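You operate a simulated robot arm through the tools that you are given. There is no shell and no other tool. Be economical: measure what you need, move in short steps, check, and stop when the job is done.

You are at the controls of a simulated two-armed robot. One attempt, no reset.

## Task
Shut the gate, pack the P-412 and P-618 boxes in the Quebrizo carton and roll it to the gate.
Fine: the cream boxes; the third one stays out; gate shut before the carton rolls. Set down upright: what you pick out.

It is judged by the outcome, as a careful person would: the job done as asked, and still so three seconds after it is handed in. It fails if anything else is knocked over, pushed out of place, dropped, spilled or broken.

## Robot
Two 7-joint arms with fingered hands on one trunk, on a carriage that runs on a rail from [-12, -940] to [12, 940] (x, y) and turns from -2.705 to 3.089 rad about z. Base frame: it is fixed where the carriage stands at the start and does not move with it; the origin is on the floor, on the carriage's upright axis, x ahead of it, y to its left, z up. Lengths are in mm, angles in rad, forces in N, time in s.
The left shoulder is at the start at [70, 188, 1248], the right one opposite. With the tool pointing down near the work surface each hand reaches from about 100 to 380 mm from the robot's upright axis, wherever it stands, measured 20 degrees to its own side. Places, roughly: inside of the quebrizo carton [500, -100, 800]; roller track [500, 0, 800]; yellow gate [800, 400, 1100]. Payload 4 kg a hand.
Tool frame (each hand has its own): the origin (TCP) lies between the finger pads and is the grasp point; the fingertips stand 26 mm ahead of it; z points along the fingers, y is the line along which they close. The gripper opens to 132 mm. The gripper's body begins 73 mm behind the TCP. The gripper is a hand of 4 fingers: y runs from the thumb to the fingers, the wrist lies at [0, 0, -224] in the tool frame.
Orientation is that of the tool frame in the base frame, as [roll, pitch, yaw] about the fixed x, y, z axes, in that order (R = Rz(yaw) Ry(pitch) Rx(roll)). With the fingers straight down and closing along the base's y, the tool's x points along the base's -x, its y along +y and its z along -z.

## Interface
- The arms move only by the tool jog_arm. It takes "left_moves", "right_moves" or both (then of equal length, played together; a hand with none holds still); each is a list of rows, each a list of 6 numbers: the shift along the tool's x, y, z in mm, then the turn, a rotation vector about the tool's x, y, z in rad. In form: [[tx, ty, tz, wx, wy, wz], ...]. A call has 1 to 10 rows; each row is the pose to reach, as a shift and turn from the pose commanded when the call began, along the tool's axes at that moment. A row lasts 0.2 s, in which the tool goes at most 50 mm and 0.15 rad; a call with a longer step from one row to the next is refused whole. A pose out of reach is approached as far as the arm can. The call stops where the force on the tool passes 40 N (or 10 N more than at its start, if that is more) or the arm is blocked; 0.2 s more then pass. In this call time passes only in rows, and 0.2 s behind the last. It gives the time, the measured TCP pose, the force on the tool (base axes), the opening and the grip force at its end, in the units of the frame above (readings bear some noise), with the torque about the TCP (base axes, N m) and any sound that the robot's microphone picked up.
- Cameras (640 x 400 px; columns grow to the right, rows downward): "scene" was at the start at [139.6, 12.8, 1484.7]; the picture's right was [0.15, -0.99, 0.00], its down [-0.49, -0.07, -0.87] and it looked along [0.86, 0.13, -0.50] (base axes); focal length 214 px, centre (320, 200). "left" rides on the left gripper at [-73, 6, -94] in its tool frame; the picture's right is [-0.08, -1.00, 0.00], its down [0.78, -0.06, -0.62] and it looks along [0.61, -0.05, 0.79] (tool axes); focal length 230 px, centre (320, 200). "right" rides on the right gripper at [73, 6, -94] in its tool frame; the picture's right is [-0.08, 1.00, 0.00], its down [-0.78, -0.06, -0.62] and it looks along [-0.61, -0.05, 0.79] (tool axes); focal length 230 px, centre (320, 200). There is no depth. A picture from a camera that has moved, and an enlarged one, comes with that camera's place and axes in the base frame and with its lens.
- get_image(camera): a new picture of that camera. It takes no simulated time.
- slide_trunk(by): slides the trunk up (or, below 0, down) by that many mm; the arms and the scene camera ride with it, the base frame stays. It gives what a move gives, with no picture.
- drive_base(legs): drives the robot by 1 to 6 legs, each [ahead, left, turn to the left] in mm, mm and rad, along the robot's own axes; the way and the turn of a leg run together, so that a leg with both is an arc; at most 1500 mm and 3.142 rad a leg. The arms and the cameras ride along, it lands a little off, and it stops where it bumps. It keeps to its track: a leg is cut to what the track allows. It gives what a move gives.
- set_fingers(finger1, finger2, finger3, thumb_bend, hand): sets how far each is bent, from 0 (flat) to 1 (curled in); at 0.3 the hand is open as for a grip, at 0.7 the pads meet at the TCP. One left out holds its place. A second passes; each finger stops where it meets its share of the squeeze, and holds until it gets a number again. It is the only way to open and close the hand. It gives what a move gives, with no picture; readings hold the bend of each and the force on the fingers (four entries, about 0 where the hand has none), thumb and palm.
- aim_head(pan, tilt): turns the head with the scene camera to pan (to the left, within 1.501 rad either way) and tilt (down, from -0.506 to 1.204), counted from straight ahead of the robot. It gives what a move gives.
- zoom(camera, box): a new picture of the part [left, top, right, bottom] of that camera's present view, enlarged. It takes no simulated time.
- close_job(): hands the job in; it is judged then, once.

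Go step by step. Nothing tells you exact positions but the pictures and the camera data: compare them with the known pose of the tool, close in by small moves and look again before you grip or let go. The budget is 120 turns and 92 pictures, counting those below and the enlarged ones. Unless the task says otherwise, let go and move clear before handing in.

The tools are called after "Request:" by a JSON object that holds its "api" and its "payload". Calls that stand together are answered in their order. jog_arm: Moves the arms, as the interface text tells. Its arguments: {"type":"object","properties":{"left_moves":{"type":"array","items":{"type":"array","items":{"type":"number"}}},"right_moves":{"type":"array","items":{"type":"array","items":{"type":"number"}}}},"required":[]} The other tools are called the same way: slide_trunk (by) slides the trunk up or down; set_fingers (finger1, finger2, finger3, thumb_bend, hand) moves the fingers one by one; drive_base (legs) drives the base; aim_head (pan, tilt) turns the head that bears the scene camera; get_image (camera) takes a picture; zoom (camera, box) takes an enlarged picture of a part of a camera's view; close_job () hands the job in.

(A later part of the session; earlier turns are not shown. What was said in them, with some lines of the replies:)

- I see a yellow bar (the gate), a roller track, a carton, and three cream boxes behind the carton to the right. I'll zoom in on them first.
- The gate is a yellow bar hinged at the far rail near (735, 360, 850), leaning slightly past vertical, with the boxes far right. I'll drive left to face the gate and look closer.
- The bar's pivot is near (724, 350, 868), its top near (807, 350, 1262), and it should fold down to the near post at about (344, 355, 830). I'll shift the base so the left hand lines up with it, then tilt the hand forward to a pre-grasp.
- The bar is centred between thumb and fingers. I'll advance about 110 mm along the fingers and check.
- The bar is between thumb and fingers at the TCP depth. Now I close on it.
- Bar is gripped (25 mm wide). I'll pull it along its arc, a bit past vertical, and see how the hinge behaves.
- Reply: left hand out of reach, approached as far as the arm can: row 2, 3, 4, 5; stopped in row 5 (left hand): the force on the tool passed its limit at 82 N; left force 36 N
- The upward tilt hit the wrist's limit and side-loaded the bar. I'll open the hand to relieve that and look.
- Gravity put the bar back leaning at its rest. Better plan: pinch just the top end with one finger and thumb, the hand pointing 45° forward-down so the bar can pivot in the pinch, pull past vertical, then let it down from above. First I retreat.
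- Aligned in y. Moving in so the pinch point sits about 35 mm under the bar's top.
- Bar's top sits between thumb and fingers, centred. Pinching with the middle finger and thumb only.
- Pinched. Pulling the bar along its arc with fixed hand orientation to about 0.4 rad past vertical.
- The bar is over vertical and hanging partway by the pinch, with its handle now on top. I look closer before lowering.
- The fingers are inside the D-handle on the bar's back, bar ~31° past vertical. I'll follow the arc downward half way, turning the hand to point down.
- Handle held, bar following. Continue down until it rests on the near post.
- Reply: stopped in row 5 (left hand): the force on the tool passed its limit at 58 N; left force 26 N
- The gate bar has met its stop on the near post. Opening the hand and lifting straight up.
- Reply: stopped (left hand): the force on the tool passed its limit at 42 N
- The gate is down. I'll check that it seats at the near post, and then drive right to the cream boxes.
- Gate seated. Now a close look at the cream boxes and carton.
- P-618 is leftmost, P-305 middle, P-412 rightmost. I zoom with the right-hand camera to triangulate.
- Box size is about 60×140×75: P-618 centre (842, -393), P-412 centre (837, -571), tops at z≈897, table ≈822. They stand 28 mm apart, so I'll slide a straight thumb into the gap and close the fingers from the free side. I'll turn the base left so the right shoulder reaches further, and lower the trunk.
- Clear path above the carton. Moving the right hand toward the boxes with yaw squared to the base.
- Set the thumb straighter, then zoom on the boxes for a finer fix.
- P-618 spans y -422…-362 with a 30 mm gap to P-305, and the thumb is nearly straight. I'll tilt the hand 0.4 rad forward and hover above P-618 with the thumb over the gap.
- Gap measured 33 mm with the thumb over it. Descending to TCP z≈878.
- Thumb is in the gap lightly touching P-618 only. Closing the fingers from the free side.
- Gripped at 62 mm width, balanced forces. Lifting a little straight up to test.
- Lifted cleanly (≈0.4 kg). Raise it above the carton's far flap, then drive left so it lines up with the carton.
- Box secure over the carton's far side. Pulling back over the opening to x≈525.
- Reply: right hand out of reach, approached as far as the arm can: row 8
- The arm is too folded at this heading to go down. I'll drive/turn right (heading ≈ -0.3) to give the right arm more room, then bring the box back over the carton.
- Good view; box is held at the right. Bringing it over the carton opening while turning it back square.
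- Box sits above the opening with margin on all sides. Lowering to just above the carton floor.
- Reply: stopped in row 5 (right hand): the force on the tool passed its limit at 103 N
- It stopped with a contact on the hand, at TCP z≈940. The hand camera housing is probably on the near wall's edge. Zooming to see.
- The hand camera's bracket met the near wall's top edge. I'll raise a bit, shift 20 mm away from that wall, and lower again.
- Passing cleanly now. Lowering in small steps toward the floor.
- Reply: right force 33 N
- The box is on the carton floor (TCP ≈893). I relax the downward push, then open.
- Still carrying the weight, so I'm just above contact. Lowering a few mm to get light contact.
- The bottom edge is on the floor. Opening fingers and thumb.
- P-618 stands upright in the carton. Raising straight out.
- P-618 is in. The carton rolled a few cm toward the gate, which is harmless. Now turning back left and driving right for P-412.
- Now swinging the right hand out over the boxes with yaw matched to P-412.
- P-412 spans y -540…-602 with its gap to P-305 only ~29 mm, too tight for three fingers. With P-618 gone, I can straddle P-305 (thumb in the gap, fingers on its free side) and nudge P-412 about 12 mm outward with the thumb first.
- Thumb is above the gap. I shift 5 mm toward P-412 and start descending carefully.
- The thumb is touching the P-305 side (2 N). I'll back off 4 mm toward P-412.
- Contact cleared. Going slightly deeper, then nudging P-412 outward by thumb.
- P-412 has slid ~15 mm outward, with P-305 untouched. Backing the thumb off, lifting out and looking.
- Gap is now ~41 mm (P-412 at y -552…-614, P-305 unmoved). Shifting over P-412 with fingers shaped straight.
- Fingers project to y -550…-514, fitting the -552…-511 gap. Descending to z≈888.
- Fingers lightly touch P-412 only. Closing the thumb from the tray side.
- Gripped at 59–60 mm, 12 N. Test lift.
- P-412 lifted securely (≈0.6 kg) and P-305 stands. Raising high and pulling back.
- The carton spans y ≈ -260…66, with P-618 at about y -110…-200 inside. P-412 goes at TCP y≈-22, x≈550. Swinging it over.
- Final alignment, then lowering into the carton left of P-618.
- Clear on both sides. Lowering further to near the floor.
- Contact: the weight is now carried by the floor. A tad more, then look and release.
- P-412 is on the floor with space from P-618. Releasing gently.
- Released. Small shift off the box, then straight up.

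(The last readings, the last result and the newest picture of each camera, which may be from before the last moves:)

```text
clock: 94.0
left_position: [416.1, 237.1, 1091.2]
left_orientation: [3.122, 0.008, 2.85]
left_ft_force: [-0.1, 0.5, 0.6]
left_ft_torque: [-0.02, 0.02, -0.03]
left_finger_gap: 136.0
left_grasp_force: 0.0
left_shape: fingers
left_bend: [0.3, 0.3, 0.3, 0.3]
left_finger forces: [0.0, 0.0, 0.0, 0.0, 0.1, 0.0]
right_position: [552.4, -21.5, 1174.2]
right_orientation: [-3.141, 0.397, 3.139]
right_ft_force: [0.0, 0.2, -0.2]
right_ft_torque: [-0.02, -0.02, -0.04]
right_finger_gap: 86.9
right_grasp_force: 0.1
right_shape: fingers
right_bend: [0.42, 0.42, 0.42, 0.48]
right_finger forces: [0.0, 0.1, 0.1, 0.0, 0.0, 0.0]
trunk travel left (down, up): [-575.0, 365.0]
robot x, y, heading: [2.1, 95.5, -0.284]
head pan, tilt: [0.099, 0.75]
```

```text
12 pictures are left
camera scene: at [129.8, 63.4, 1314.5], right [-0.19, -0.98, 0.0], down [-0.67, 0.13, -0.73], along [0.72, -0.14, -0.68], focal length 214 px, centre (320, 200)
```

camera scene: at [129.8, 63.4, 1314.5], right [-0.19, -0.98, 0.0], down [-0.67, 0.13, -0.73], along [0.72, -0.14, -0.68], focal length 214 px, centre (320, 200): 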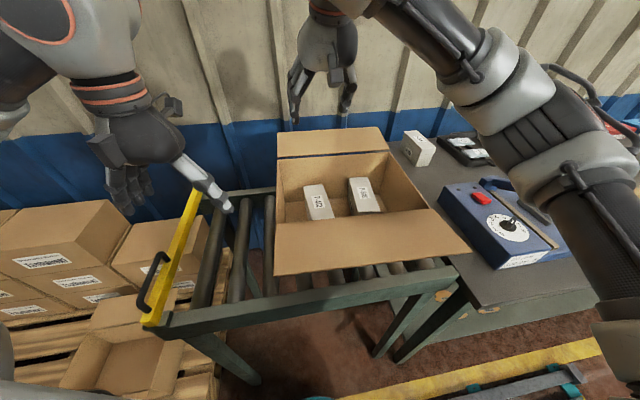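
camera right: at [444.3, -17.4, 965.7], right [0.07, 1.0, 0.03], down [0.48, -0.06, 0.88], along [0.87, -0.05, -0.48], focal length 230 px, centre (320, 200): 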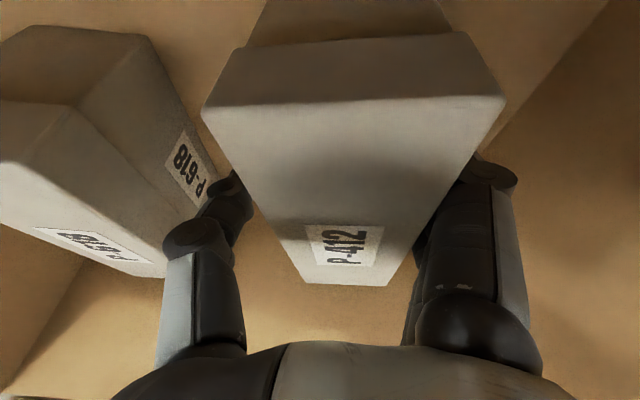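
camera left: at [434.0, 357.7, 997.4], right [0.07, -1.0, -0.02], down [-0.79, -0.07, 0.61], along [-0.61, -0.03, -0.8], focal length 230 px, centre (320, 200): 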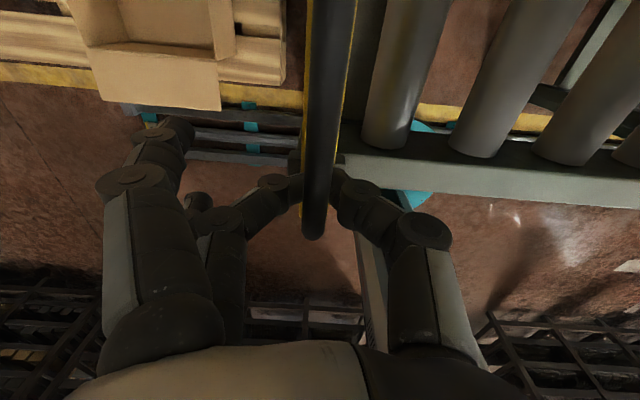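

Both boxes are in and upright. Now I straddle the carton's right wall (y≈-243) with the right hand: drive right 220 mm first, then lower.

Request:
{"api": "drive_base", "payload": {"legs": [[62, -211, 0]]}}

Request:
{"api": "set_fingers", "payload": {"hand": "right", "finger1": 0.4, "finger2": 0.4, "finger3": 0.4, "thumb_bend": 0.4}}

Request:
{"api": "get_image", "payload": {"camera": "right"}}

```text
clock: 95.7
left_position: [413.1, 16.5, 1091.4]
left_orientation: [3.124, 0.008, 2.851]
left_ft_force: [0.7, 0.7, 0.8]
left_ft_torque: [0.01, 0.0, -0.01]
left_finger_gap: 135.6
left_grasp_force: 0.0
left_shape: fingers
left_bend: [0.3, 0.3, 0.3, 0.3]
left_finger forces: [0.1, 0.1, 0.0, 0.0, 0.0, 0.0]
right_position: [551.3, -242.0, 1173.5]
right_orientation: [3.141, 0.396, 3.137]
right_ft_force: [-0.9, 0.2, 0.3]
right_ft_torque: [-0.03, 0.01, 0.01]
right_finger_gap: 86.8
right_grasp_force: 0.1
right_shape: fingers
right_bend: [0.42, 0.42, 0.42, 0.48]
right_finger forces: [0.0, 0.0, 0.0, 0.0, 0.1, 0.0]
trunk travel left (down, up): [-575.0, 365.0]
robot x, y, heading: [-3.9, -127.7, -0.289]
head pan, tilt: [0.099, 0.75]
```

```text
clock: 96.7
left_position: [414.1, 14.7, 1091.3]
left_orientation: [3.124, 0.01, 2.851]
left_ft_force: [1.2, 0.1, -0.1]
left_ft_torque: [0.01, -0.03, -0.02]
left_finger_gap: 136.0
left_grasp_force: 0.0
left_shape: fingers
left_bend: [0.3, 0.3, 0.3, 0.3]
left_finger forces: [0.0, 0.1, 0.0, 0.1, 0.0, 0.1]
right_position: [551.1, -241.9, 1173.3]
right_orientation: [-3.142, 0.395, 3.139]
right_ft_force: [0.5, -0.5, -0.6]
right_ft_torque: [0.0, -0.01, 0.02]
right_finger_gap: 103.2
right_grasp_force: 0.2
right_shape: fingers
right_bend: [0.4, 0.4, 0.4, 0.4]
right_finger forces: [0.0, 0.0, 0.1, 0.0, 0.1, 0.0]
trunk travel left (down, up): [-575.0, 365.0]
robot x, y, heading: [0.1, -126.9, -0.288]
head pan, tilt: [0.099, 0.75]
```

```text
11 pictures are left
camera right: at [447.9, -235.9, 1231.5], right [0.07, 1.0, 0.03], down [0.49, -0.06, 0.87], along [0.87, -0.05, -0.49], focal length 230 px, centre (320, 200)
```

right: 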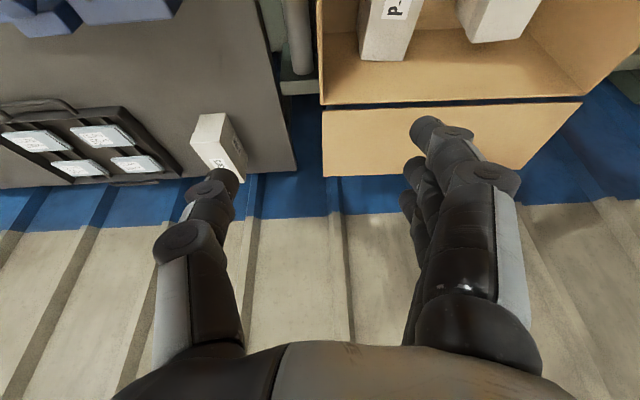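

The right wall lies midway between thumb and fingers (y≈-241). Lowering over it.

Request:
{"api": "jog_arm", "payload": {"right_moves": [[17.4, 0, 41.5, 0, 0, 0], [34.7, 0, 83, 0, 0, 0], [52.1, 0, 124.5, 0, 0, 0], [66, 0, 157.7, 0, 0, 0], [77.6, 0, 185.3, 0, 0, 0]]}}

Request:
{"api": "get_image", "payload": {"camera": "right"}}

```text
clock: 97.9
left_position: [410.9, 24.8, 1091.0]
left_orientation: [3.132, 0.015, 2.85]
left_ft_force: [0.1, -0.3, -0.2]
left_ft_torque: [0.0, 0.0, -0.02]
left_finger_gap: 135.5
left_grasp_force: 0.0
left_shape: fingers
left_bend: [0.3, 0.3, 0.3, 0.3]
left_finger forces: [0.0, 0.1, 0.1, 0.1, 0.1, 0.0]
right_position: [548.7, -234.3, 976.4]
right_orientation: [-3.135, 0.4, -3.138]
right_ft_force: [-0.4, 0.1, -0.4]
right_ft_torque: [0.0, 0.02, -0.03]
right_finger_gap: 103.3
right_grasp_force: 0.1
right_shape: fingers
right_bend: [0.4, 0.4, 0.4, 0.4]
right_finger forces: [0.1, 0.0, 0.0, 0.0, 0.0, 0.0]
trunk travel left (down, up): [-575.0, 365.0]
robot x, y, heading: [0.1, -125.0, -0.285]
head pan, tilt: [0.099, 0.75]
```

```text
10 pictures are left
camera right: at [444.9, -226.2, 1033.8], right [0.07, 1.0, 0.02], down [0.48, -0.06, 0.87], along [0.87, -0.05, -0.49], focal length 230 px, centre (320, 200)
```

right: 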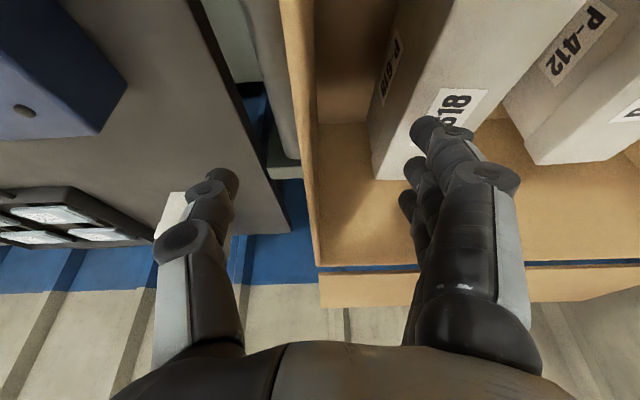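

The trunk reads ~10 mm off sideways, so part of the right arm may be touching something. Checking with the scene camera.

Request:
{"api": "get_image", "payload": {"camera": "scene"}}

```text
9 pictures are left
camera scene: at [124.6, -146.5, 1315.2], right [-0.19, -0.98, 0.01], down [-0.67, 0.12, -0.73], along [0.72, -0.14, -0.68], focal length 214 px, centre (320, 200)
```

scene: 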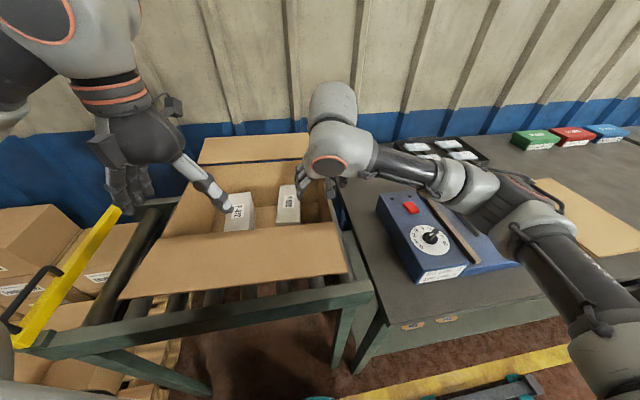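

The right forearm appears to rest on the press lever. I lift it straight back out, and will use the left hand on the left wall instead.

Request:
{"api": "jog_arm", "payload": {"right_moves": [[-11.6, 0, -27.7, 0, 0, 0], [-27, 0, -64.5, 0, 0, 0], [-44.4, 0, -106, 0, 0, 0], [-61.7, 0, -147.5, 0, 0, 0], [-77.6, 0, -185.3, 0, 0, 0]]}}

Request:
{"api": "get_image", "payload": {"camera": "scene"}}

```text
clock: 99.1
left_position: [412.8, 18.1, 1091.1]
left_orientation: [3.124, 0.011, 2.849]
left_ft_force: [-0.5, -1.0, -0.3]
left_ft_torque: [0.01, -0.01, 0.02]
left_finger_gap: 135.7
left_grasp_force: 0.0
left_shape: fingers
left_bend: [0.3, 0.3, 0.3, 0.3]
left_finger forces: [0.1, 0.0, 0.0, 0.0, 0.1, 0.1]
right_position: [550.2, -242.1, 1174.2]
right_orientation: [3.139, 0.396, 3.138]
right_ft_force: [-0.5, 0.5, 0.1]
right_ft_torque: [0.02, -0.01, 0.0]
right_finger_gap: 103.0
right_grasp_force: 0.0
right_shape: fingers
right_bend: [0.4, 0.4, 0.4, 0.4]
right_finger forces: [0.0, 0.1, 0.0, 0.0, 0.1, 0.1]
trunk travel left (down, up): [-575.0, 365.0]
robot x, y, heading: [-0.5, -126.5, -0.291]
head pan, tilt: [0.099, 0.75]
```

```text
8 pictures are left
camera scene: at [126.5, -156.7, 1314.6], right [-0.19, -0.98, 0.0], down [-0.67, 0.13, -0.73], along [0.72, -0.14, -0.68], focal length 214 px, centre (320, 200)
```

scene: 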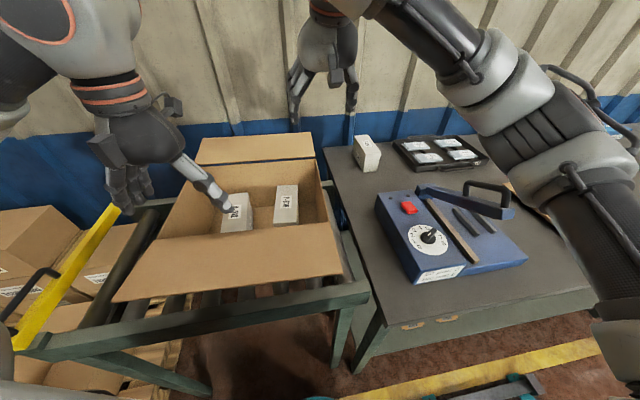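

Press and boxes are as before. Now the left hand: align over the carton's left wall (y≈85), square in yaw.

Request:
{"api": "jog_arm", "payload": {"left_moves": [[-23, 25, 0, 0, 0, -0.0725], [-46, 50, 0, 0, 0, -0.145], [-69, 75, 0, 0, 0, -0.2175], [-92, 99.7, 0, 0, 0, -0.29]]}}

Request:
{"api": "set_fingers", "payload": {"hand": "left", "finger1": 0.4, "finger2": 0.4, "finger3": 0.4, "thumb_bend": 0.4}}

Request:
{"api": "get_image", "payload": {"camera": "left"}}

```text
clock: 100.1
left_position: [531.9, 87.1, 1093.6]
left_orientation: [3.128, 0.013, 3.139]
left_ft_force: [-0.5, 0.6, -0.4]
left_ft_torque: [-0.02, 0.0, 0.02]
left_finger_gap: 135.9
left_grasp_force: 0.2
left_shape: fingers
left_bend: [0.3, 0.3, 0.3, 0.3]
left_finger forces: [0.0, 0.0, 0.0, 0.0, 0.0, 0.0]
right_position: [550.6, -242.1, 1173.3]
right_orientation: [-3.14, 0.395, 3.138]
right_ft_force: [0.1, -0.3, -0.2]
right_ft_torque: [-0.04, 0.02, 0.0]
right_finger_gap: 103.1
right_grasp_force: 0.1
right_shape: fingers
right_bend: [0.4, 0.4, 0.4, 0.4]
right_finger forces: [0.1, 0.0, 0.0, 0.1, 0.0, 0.1]
trunk travel left (down, up): [-575.0, 365.0]
robot x, y, heading: [0.8, -129.0, -0.289]
head pan, tilt: [0.099, 0.75]
```

```text
clock: 101.1
left_position: [530.5, 85.5, 1094.7]
left_orientation: [3.125, 0.014, 3.138]
left_ft_force: [0.5, 0.3, -0.6]
left_ft_torque: [0.0, 0.0, 0.01]
left_finger_gap: 104.6
left_grasp_force: 0.0
left_shape: fingers
left_bend: [0.4, 0.4, 0.4, 0.4]
left_finger forces: [0.0, 0.0, 0.0, 0.0, 0.1, 0.0]
right_position: [550.8, -243.3, 1172.3]
right_orientation: [3.141, 0.395, 3.137]
right_ft_force: [-0.3, 1.1, 0.2]
right_ft_torque: [0.0, -0.03, -0.04]
right_finger_gap: 103.1
right_grasp_force: 0.0
right_shape: fingers
right_bend: [0.4, 0.4, 0.4, 0.4]
right_finger forces: [0.1, 0.0, 0.1, 0.0, 0.0, 0.1]
trunk travel left (down, up): [-575.0, 365.0]
robot x, y, heading: [-4.2, -127.7, -0.285]
head pan, tilt: [0.099, 0.75]
```

```text
7 pictures are left
camera left: at [603.1, 89.0, 1188.0], right [0.08, -1.0, -0.01], down [-0.79, -0.07, 0.6], along [-0.6, -0.03, -0.8], focal length 230 px, centre (320, 200)
```

left: 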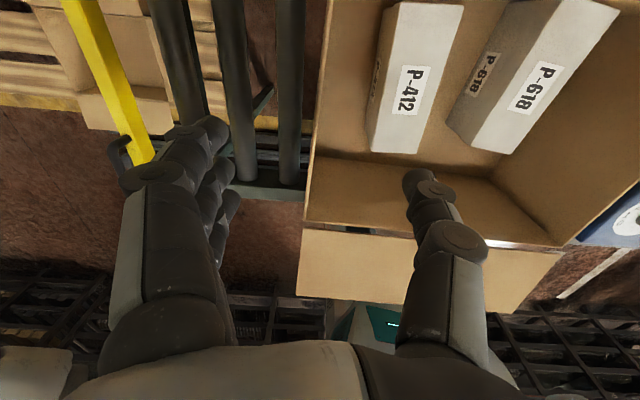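

Wall lies at y≈93 between thumb (inside) and fingers (outside). Lowering over it.

Request:
{"api": "jog_arm", "payload": {"left_moves": [[0, 5, 35, 0, 0, 0], [0, 5, 70, 0, 0, 0], [0, 5, 100, 0, 0, 0], [0, 5, 126, 0, 0, 0]]}}

Request:
{"api": "get_image", "payload": {"camera": "left"}}

```text
clock: 102.1
left_position: [531.9, 91.2, 966.9]
left_orientation: [3.128, 0.013, 3.139]
left_ft_force: [-0.9, 0.0, -0.6]
left_ft_torque: [0.02, -0.01, -0.04]
left_finger_gap: 104.8
left_grasp_force: 0.1
left_shape: fingers
left_bend: [0.4, 0.4, 0.4, 0.4]
left_finger forces: [0.1, 0.0, 0.0, 0.1, 0.1, 0.0]
right_position: [551.3, -243.3, 1173.2]
right_orientation: [3.141, 0.397, 3.138]
right_ft_force: [-0.4, -0.3, 0.2]
right_ft_torque: [-0.03, -0.01, -0.02]
right_finger_gap: 103.0
right_grasp_force: 0.0
right_shape: fingers
right_bend: [0.4, 0.4, 0.4, 0.4]
right_finger forces: [0.0, 0.0, 0.1, 0.0, 0.0, 0.0]
trunk travel left (down, up): [-575.0, 365.0]
robot x, y, heading: [1.9, -126.1, -0.291]
head pan, tilt: [0.099, 0.75]
```

```text
6 pictures are left
camera left: at [605.0, 95.6, 1060.9], right [0.08, -1.0, -0.01], down [-0.79, -0.07, 0.6], along [-0.6, -0.04, -0.8], focal length 230 px, centre (320, 200)
```

left: 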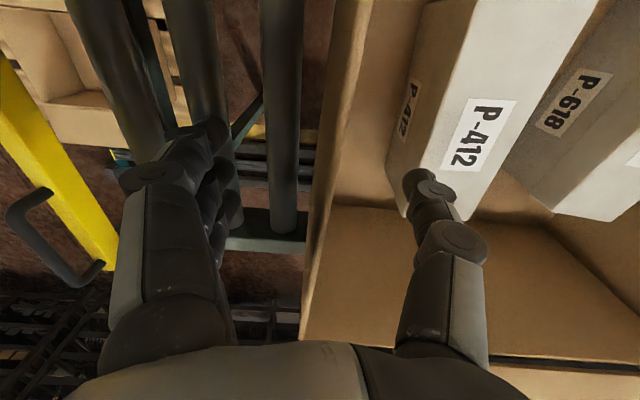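

Straddling well. Pinch the wall lightly so the carton stays under control, then drive left ~195 mm.

Request:
{"api": "set_fingers", "payload": {"hand": "left", "finger1": 0.72, "finger2": 0.72, "finger3": 0.72, "thumb_bend": 0.72}}

Request:
{"api": "drive_base", "payload": {"legs": [[-28, 93, 0], [-28, 93, 0]]}}

Request:
{"api": "get_image", "payload": {"camera": "scene"}}

```text
clock: 103.1
left_position: [532.5, 92.9, 968.3]
left_orientation: [3.125, 0.015, 3.14]
left_ft_force: [-1.1, -0.6, -0.4]
left_ft_torque: [0.04, 0.02, -0.06]
left_finger_gap: 13.8
left_grasp_force: 4.4
left_shape: fingers
left_bend: [0.71, 0.71, 0.71, 0.69]
left_finger forces: [1.0, 1.6, 2.0, 0.0, 4.2, 0.0]
right_position: [551.5, -243.0, 1172.8]
right_orientation: [3.14, 0.397, 3.139]
right_ft_force: [-0.7, 0.0, -0.3]
right_ft_torque: [0.03, 0.02, 0.01]
right_finger_gap: 103.2
right_grasp_force: 0.1
right_shape: fingers
right_bend: [0.4, 0.4, 0.4, 0.4]
right_finger forces: [0.0, 0.1, 0.1, 0.0, 0.1, 0.0]
trunk travel left (down, up): [-575.0, 365.0]
robot x, y, heading: [-1.3, -127.3, -0.287]
head pan, tilt: [0.099, 0.75]
```

```text
clock: 105.0
left_position: [534.4, 287.6, 966.0]
left_orientation: [3.128, 0.016, 3.139]
left_ft_force: [-0.4, -2.2, 1.6]
left_ft_torque: [-0.02, -0.02, -0.01]
left_finger_gap: 14.1
left_grasp_force: 5.1
left_shape: fingers
left_bend: [0.72, 0.72, 0.71, 0.69]
left_finger forces: [0.8, 1.3, 1.6, 0.1, 5.8, 0.0]
right_position: [552.9, -47.5, 1173.5]
right_orientation: [3.139, 0.395, 3.137]
right_ft_force: [0.4, 0.5, -0.4]
right_ft_torque: [0.0, -0.01, 0.02]
right_finger_gap: 103.0
right_grasp_force: 0.0
right_shape: fingers
right_bend: [0.4, 0.4, 0.4, 0.4]
right_finger forces: [0.0, 0.0, 0.0, 0.0, 0.0, 0.0]
trunk travel left (down, up): [-575.0, 365.0]
robot x, y, heading: [2.6, 67.4, -0.288]
head pan, tilt: [0.099, 0.75]
```

```text
5 pictures are left
camera scene: at [130.0, 37.6, 1314.5], right [-0.19, -0.98, 0.0], down [-0.67, 0.13, -0.73], along [0.72, -0.14, -0.68], focal length 214 px, centre (320, 200)
```

scene: 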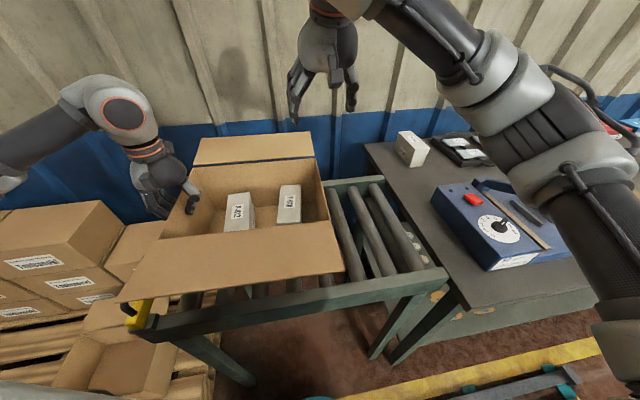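

The carton rolled smoothly; about 40 mm remain to the gate bar. Inching on with the arm.

Request:
{"api": "jog_arm", "payload": {"left_moves": [[0, 7, 0, 0, 0, 0], [0, 14, 0, 0, 0, 0], [0, 21, 0, 0, 0, 0], [0, 28, 0, 0, 0, 0], [0, 34, 0, 0, 0, 0]]}}

Request:
{"api": "zoom", "payload": {"camera": "left", "box": [0, 0, 420, 300]}}

```text
clock: 106.2
left_position: [535.5, 320.7, 968.1]
left_orientation: [3.126, 0.012, 3.141]
left_ft_force: [0.0, -1.7, -1.1]
left_ft_torque: [-0.02, -0.01, 0.02]
left_finger_gap: 14.0
left_grasp_force: 4.0
left_shape: fingers
left_bend: [0.72, 0.71, 0.71, 0.69]
left_finger forces: [0.8, 1.2, 1.4, 0.0, 4.8, 0.0]
right_position: [553.3, -47.3, 1173.0]
right_orientation: [-3.141, 0.397, 3.138]
right_ft_force: [-0.4, 0.1, -0.3]
right_ft_torque: [0.03, 0.01, 0.0]
right_finger_gap: 103.0
right_grasp_force: 0.1
right_shape: fingers
right_bend: [0.4, 0.4, 0.4, 0.4]
right_finger forces: [0.0, 0.0, 0.1, 0.0, 0.0, 0.0]
trunk travel left (down, up): [-575.0, 365.0]
robot x, y, heading: [-0.9, 67.9, -0.286]
head pan, tilt: [0.099, 0.75]
```

```text
1.33 times, centred on (210, 150) of left
camera zoom: at [607.3, 325.2, 1062.0], right [0.08, -1.0, -0.01], down [-0.79, -0.07, 0.61], along [-0.6, -0.04, -0.8], focal length 307 px, centre (467, 267)
```

zoom: 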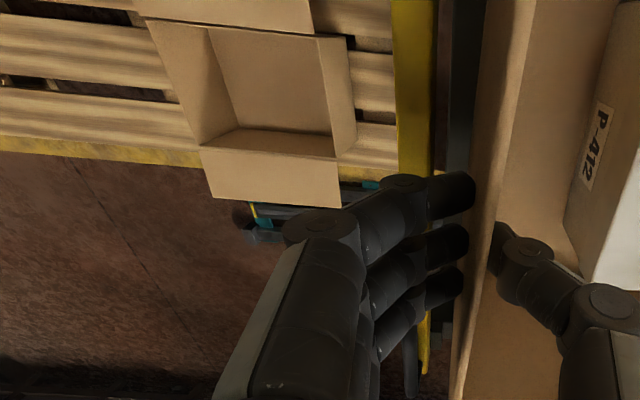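

About 15 mm gap is left to the bar. Continuing in small steps, watching the force.

Request:
{"api": "jog_arm", "payload": {"left_moves": [[0, 4, 0, 0, 0, 0], [0, 8, 0, 0, 0, 0], [0, 12, 0, 0, 0, 0]]}}

Request:
{"api": "jog_arm", "payload": {"left_moves": [[0, 2, 0, 0, 0, 0], [0, 4, 0, 0, 0, 0]]}}

```text
clock: 107.0
left_position: [536.5, 333.0, 967.6]
left_orientation: [3.128, 0.013, 3.139]
left_ft_force: [-1.2, -1.4, -0.1]
left_ft_torque: [-0.04, 0.0, 0.01]
left_finger_gap: 14.0
left_grasp_force: 4.5
left_shape: fingers
left_bend: [0.72, 0.71, 0.71, 0.69]
left_finger forces: [0.8, 1.1, 1.5, 0.1, 5.0, 0.0]
right_position: [553.6, -47.4, 1173.2]
right_orientation: [3.139, 0.396, 3.138]
right_ft_force: [0.5, -0.1, -0.1]
right_ft_torque: [0.02, 0.07, -0.01]
right_finger_gap: 103.1
right_grasp_force: 0.1
right_shape: fingers
right_bend: [0.4, 0.4, 0.4, 0.4]
right_finger forces: [0.0, 0.0, 0.0, 0.0, 0.1, 0.1]
trunk travel left (down, up): [-575.0, 365.0]
robot x, y, heading: [4.1, 69.0, -0.29]
head pan, tilt: [0.099, 0.75]
```

```text
clock: 107.5
left_position: [535.4, 337.2, 968.5]
left_orientation: [3.128, 0.013, 3.14]
left_ft_force: [1.2, -2.3, 0.1]
left_ft_torque: [-0.02, -0.04, -0.01]
left_finger_gap: 13.9
left_grasp_force: 4.2
left_shape: fingers
left_bend: [0.72, 0.71, 0.71, 0.69]
left_finger forces: [0.8, 1.2, 1.6, 0.1, 4.8, 0.0]
right_position: [554.0, -47.7, 1173.9]
right_orientation: [3.14, 0.398, 3.14]
right_ft_force: [0.4, 0.8, -0.3]
right_ft_torque: [-0.05, 0.0, -0.03]
right_finger_gap: 103.2
right_grasp_force: 0.0
right_shape: fingers
right_bend: [0.4, 0.4, 0.4, 0.4]
right_finger forces: [0.0, 0.0, 0.1, 0.0, 0.0, 0.1]
trunk travel left (down, up): [-575.0, 365.0]
robot x, y, heading: [0.6, 67.7, -0.287]
head pan, tilt: [0.099, 0.75]
```

No contact yet. A few more small steps.

Request:
{"api": "jog_arm", "payload": {"left_moves": [[0, 2, 0, 0, 0, 0], [0, 4, 0, 0, 0, 0]]}}

Request:
{"api": "zoom", "payload": {"camera": "left", "box": [200, 0, 420, 300]}}

```text
clock: 108.2
left_position: [535.4, 340.5, 967.8]
left_orientation: [3.128, 0.014, 3.139]
left_ft_force: [2.2, -0.2, -0.1]
left_ft_torque: [-0.04, -0.02, -0.01]
left_finger_gap: 14.2
left_grasp_force: 4.4
left_shape: fingers
left_bend: [0.72, 0.71, 0.71, 0.69]
left_finger forces: [0.9, 1.2, 1.5, 0.0, 4.7, 0.0]
right_position: [554.2, -48.0, 1172.0]
right_orientation: [3.14, 0.396, 3.14]
right_ft_force: [0.5, -0.4, 0.4]
right_ft_torque: [0.0, -0.01, -0.01]
right_finger_gap: 103.0
right_grasp_force: 0.2
right_shape: fingers
right_bend: [0.4, 0.4, 0.4, 0.4]
right_finger forces: [0.0, 0.1, 0.0, 0.1, 0.0, 0.0]
trunk travel left (down, up): [-575.0, 365.0]
robot x, y, heading: [0.9, 67.0, -0.285]
head pan, tilt: [0.099, 0.75]
```

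```text
1.33 times, centred on (310, 150) of left
camera zoom: at [607.3, 344.7, 1061.8], right [0.08, -1.0, -0.01], down [-0.79, -0.07, 0.61], along [-0.6, -0.03, -0.8], focal length 307 px, centre (333, 267)
```

zoom: 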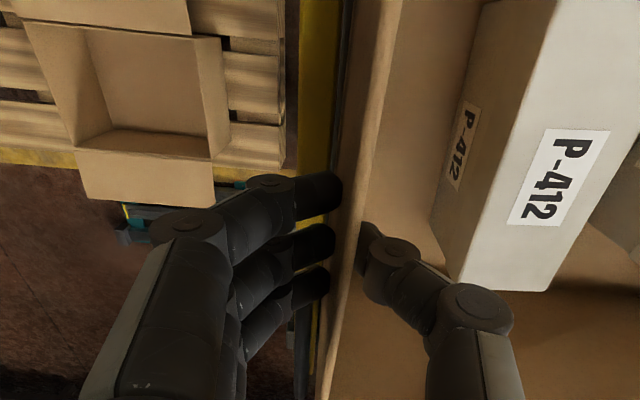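

Only a few mm remain. Continue slowly.

Request:
{"api": "jog_arm", "payload": {"left_moves": [[0, 2, 0, 0, 0, 0], [0, 4, 0, 0, 0, 0]]}}

Request:
{"api": "jog_arm", "payload": {"left_moves": [[0, 2, 0, 0, 0, 0], [0, 4, 0, 0, 0, 0]]}}

```text
clock: 108.8
left_position: [535.1, 344.3, 968.7]
left_orientation: [3.128, 0.012, 3.137]
left_ft_force: [0.0, -4.5, 0.0]
left_ft_torque: [-0.08, -0.06, 0.0]
left_finger_gap: 14.5
left_grasp_force: 3.2
left_shape: fingers
left_bend: [0.72, 0.72, 0.71, 0.69]
left_finger forces: [0.2, 0.5, 0.6, 0.0, 6.2, 0.1]
right_position: [552.8, -49.2, 1174.0]
right_orientation: [3.141, 0.396, 3.138]
right_ft_force: [-0.5, 0.7, -0.3]
right_ft_torque: [-0.04, 0.0, -0.01]
right_finger_gap: 103.0
right_grasp_force: 0.0
right_shape: fingers
right_bend: [0.4, 0.4, 0.4, 0.4]
right_finger forces: [0.0, 0.0, 0.0, 0.0, 0.1, 0.1]
trunk travel left (down, up): [-575.0, 365.0]
robot x, y, heading: [0.9, 71.4, -0.288]
head pan, tilt: [0.099, 0.75]
```

```text
clock: 109.3
left_position: [535.4, 348.6, 968.6]
left_orientation: [3.126, 0.013, 3.138]
left_ft_force: [-1.4, -7.4, -1.3]
left_ft_torque: [-0.09, 0.01, -0.02]
left_finger_gap: 14.9
left_grasp_force: 3.9
left_shape: fingers
left_bend: [0.72, 0.72, 0.72, 0.69]
left_finger forces: [0.0, 0.1, 0.1, 0.0, 7.6, 0.0]
right_position: [554.9, -48.4, 1172.4]
right_orientation: [3.139, 0.395, 3.14]
right_ft_force: [-0.1, -0.5, 0.6]
right_ft_torque: [0.03, -0.02, -0.06]
right_finger_gap: 102.9
right_grasp_force: 0.2
right_shape: fingers
right_bend: [0.4, 0.4, 0.4, 0.4]
right_finger forces: [0.1, 0.0, 0.1, 0.0, 0.0, 0.1]
trunk travel left (down, up): [-575.0, 365.0]
robot x, y, heading: [0.6, 65.5, -0.284]
head pan, tilt: [0.099, 0.75]
```

Contact with the gate: 7 N reaction and the fingers went slack. Releasing and lifting clear.

Request:
{"api": "set_fingers", "payload": {"hand": "left", "finger1": 0.42, "finger2": 0.42, "finger3": 0.42, "thumb_bend": 0.5}}

Request:
{"api": "jog_arm", "payload": {"left_moves": [[0, 0, -30, 0, 0, 0], [0, 0, -70, 0, 0, 0], [0, 0, -115, 0, 0, 0], [0, 0, -160, 0, 0, 0], [0, 0, -200, 0, 0, 0]]}}

Request:
{"api": "aim_head", "payload": {"pan": 0.45, "tilt": 0.75}}

Request:
{"api": "get_image", "payload": {"camera": "scene"}}

```text
clock: 110.3
left_position: [535.1, 348.8, 967.8]
left_orientation: [3.127, 0.013, 3.139]
left_ft_force: [-0.8, 0.7, 0.8]
left_ft_torque: [0.0, -0.01, 0.01]
left_finger_gap: 83.0
left_grasp_force: 0.1
left_shape: fingers
left_bend: [0.42, 0.42, 0.42, 0.5]
left_finger forces: [0.0, 0.1, 0.1, 0.0, 0.0, 0.1]
right_position: [553.9, -47.6, 1172.7]
right_orientation: [3.14, 0.396, 3.138]
right_ft_force: [0.2, -0.2, 0.0]
right_ft_torque: [-0.04, 0.0, 0.02]
right_finger_gap: 103.1
right_grasp_force: 0.0
right_shape: fingers
right_bend: [0.4, 0.4, 0.4, 0.4]
right_finger forces: [0.0, 0.0, 0.1, 0.0, 0.0, 0.0]
trunk travel left (down, up): [-575.0, 365.0]
robot x, y, heading: [4.6, 60.9, -0.283]
head pan, tilt: [0.099, 0.75]
```

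```text
clock: 111.5
left_position: [530.6, 346.7, 1169.0]
left_orientation: [3.128, 0.012, -3.141]
left_ft_force: [0.5, -0.5, 0.3]
left_ft_torque: [-0.02, 0.01, 0.02]
left_finger_gap: 83.0
left_grasp_force: 0.1
left_shape: fingers
left_bend: [0.42, 0.42, 0.42, 0.5]
left_finger forces: [0.0, 0.0, 0.0, 0.0, 0.0, 0.0]
right_position: [553.5, -48.6, 1173.8]
right_orientation: [3.141, 0.395, 3.137]
right_ft_force: [0.2, 0.1, 0.9]
right_ft_torque: [-0.04, -0.01, 0.02]
right_finger_gap: 103.0
right_grasp_force: 0.1
right_shape: fingers
right_bend: [0.4, 0.4, 0.4, 0.4]
right_finger forces: [0.0, 0.0, 0.0, 0.0, 0.0, 0.0]
trunk travel left (down, up): [-575.0, 365.0]
robot x, y, heading: [1.2, 70.4, -0.285]
head pan, tilt: [0.099, 0.75]
```

```text
clock: 112.4
left_position: [531.8, 347.8, 1166.6]
left_orientation: [3.127, 0.015, 3.14]
left_ft_force: [0.6, 0.6, 0.2]
left_ft_torque: [-0.01, 0.01, 0.01]
left_finger_gap: 83.1
left_grasp_force: 0.0
left_shape: fingers
left_bend: [0.42, 0.42, 0.42, 0.5]
left_finger forces: [0.0, 0.0, 0.1, 0.1, 0.1, 0.0]
right_position: [555.2, -47.3, 1172.4]
right_orientation: [3.141, 0.396, 3.139]
right_ft_force: [0.0, -0.1, 0.1]
right_ft_torque: [-0.03, -0.01, 0.0]
right_finger_gap: 103.2
right_grasp_force: 0.0
right_shape: fingers
right_bend: [0.4, 0.4, 0.4, 0.4]
right_finger forces: [0.0, 0.0, 0.0, 0.1, 0.0, 0.1]
trunk travel left (down, up): [-575.0, 365.0]
robot x, y, heading: [2.4, 68.9, -0.291]
head pan, tilt: [0.45, 0.75]
```

```text
2 pictures are left
camera scene: at [130.7, 66.8, 1314.5], right [0.16, -0.99, 0.0], down [-0.67, -0.11, -0.73], along [0.72, 0.12, -0.68], focal length 214 px, centre (320, 200)
```

scene: 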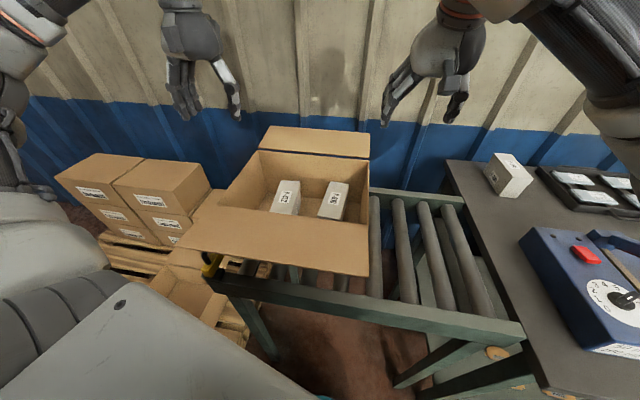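

The carton is at the gate with both boxes upright, and P-305 is still on the table. One last close check of the gate side.

Request:
{"api": "zoom", "payload": {"camera": "left", "box": [100, 0, 500, 250]}}

```text
1.60 times, centred on (300, 125) of left
camera zoom: at [604.2, 351.0, 1261.1], right [0.08, -1.0, -0.01], down [-0.79, -0.07, 0.61], along [-0.6, -0.03, -0.8], focal length 368 px, centre (352, 320)
```

zoom: 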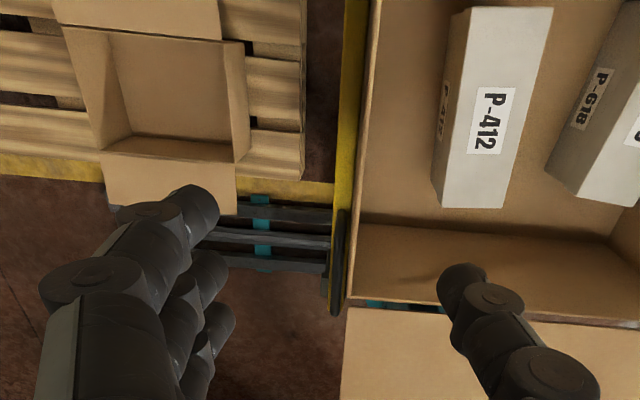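

The carton sits flush against the shut gate, both boxes are upright inside, and the hands are clear. Handing in.

Request:
{"api": "close_job", "payload": {}}

```text
The job is handed in.
```

The gate is shut, P-412 and P-618 are upright in the Quebrizo carton, and the carton is rolled up against the gate.

- **P-305:** it stayed out on the table. My thumb brushed it once with about 2 N, and it didn't appear to move.
- **Press:** while I was lowering the right arm, it leaned on something, probably the press lever. I lifted it off, and the press still looked in place.
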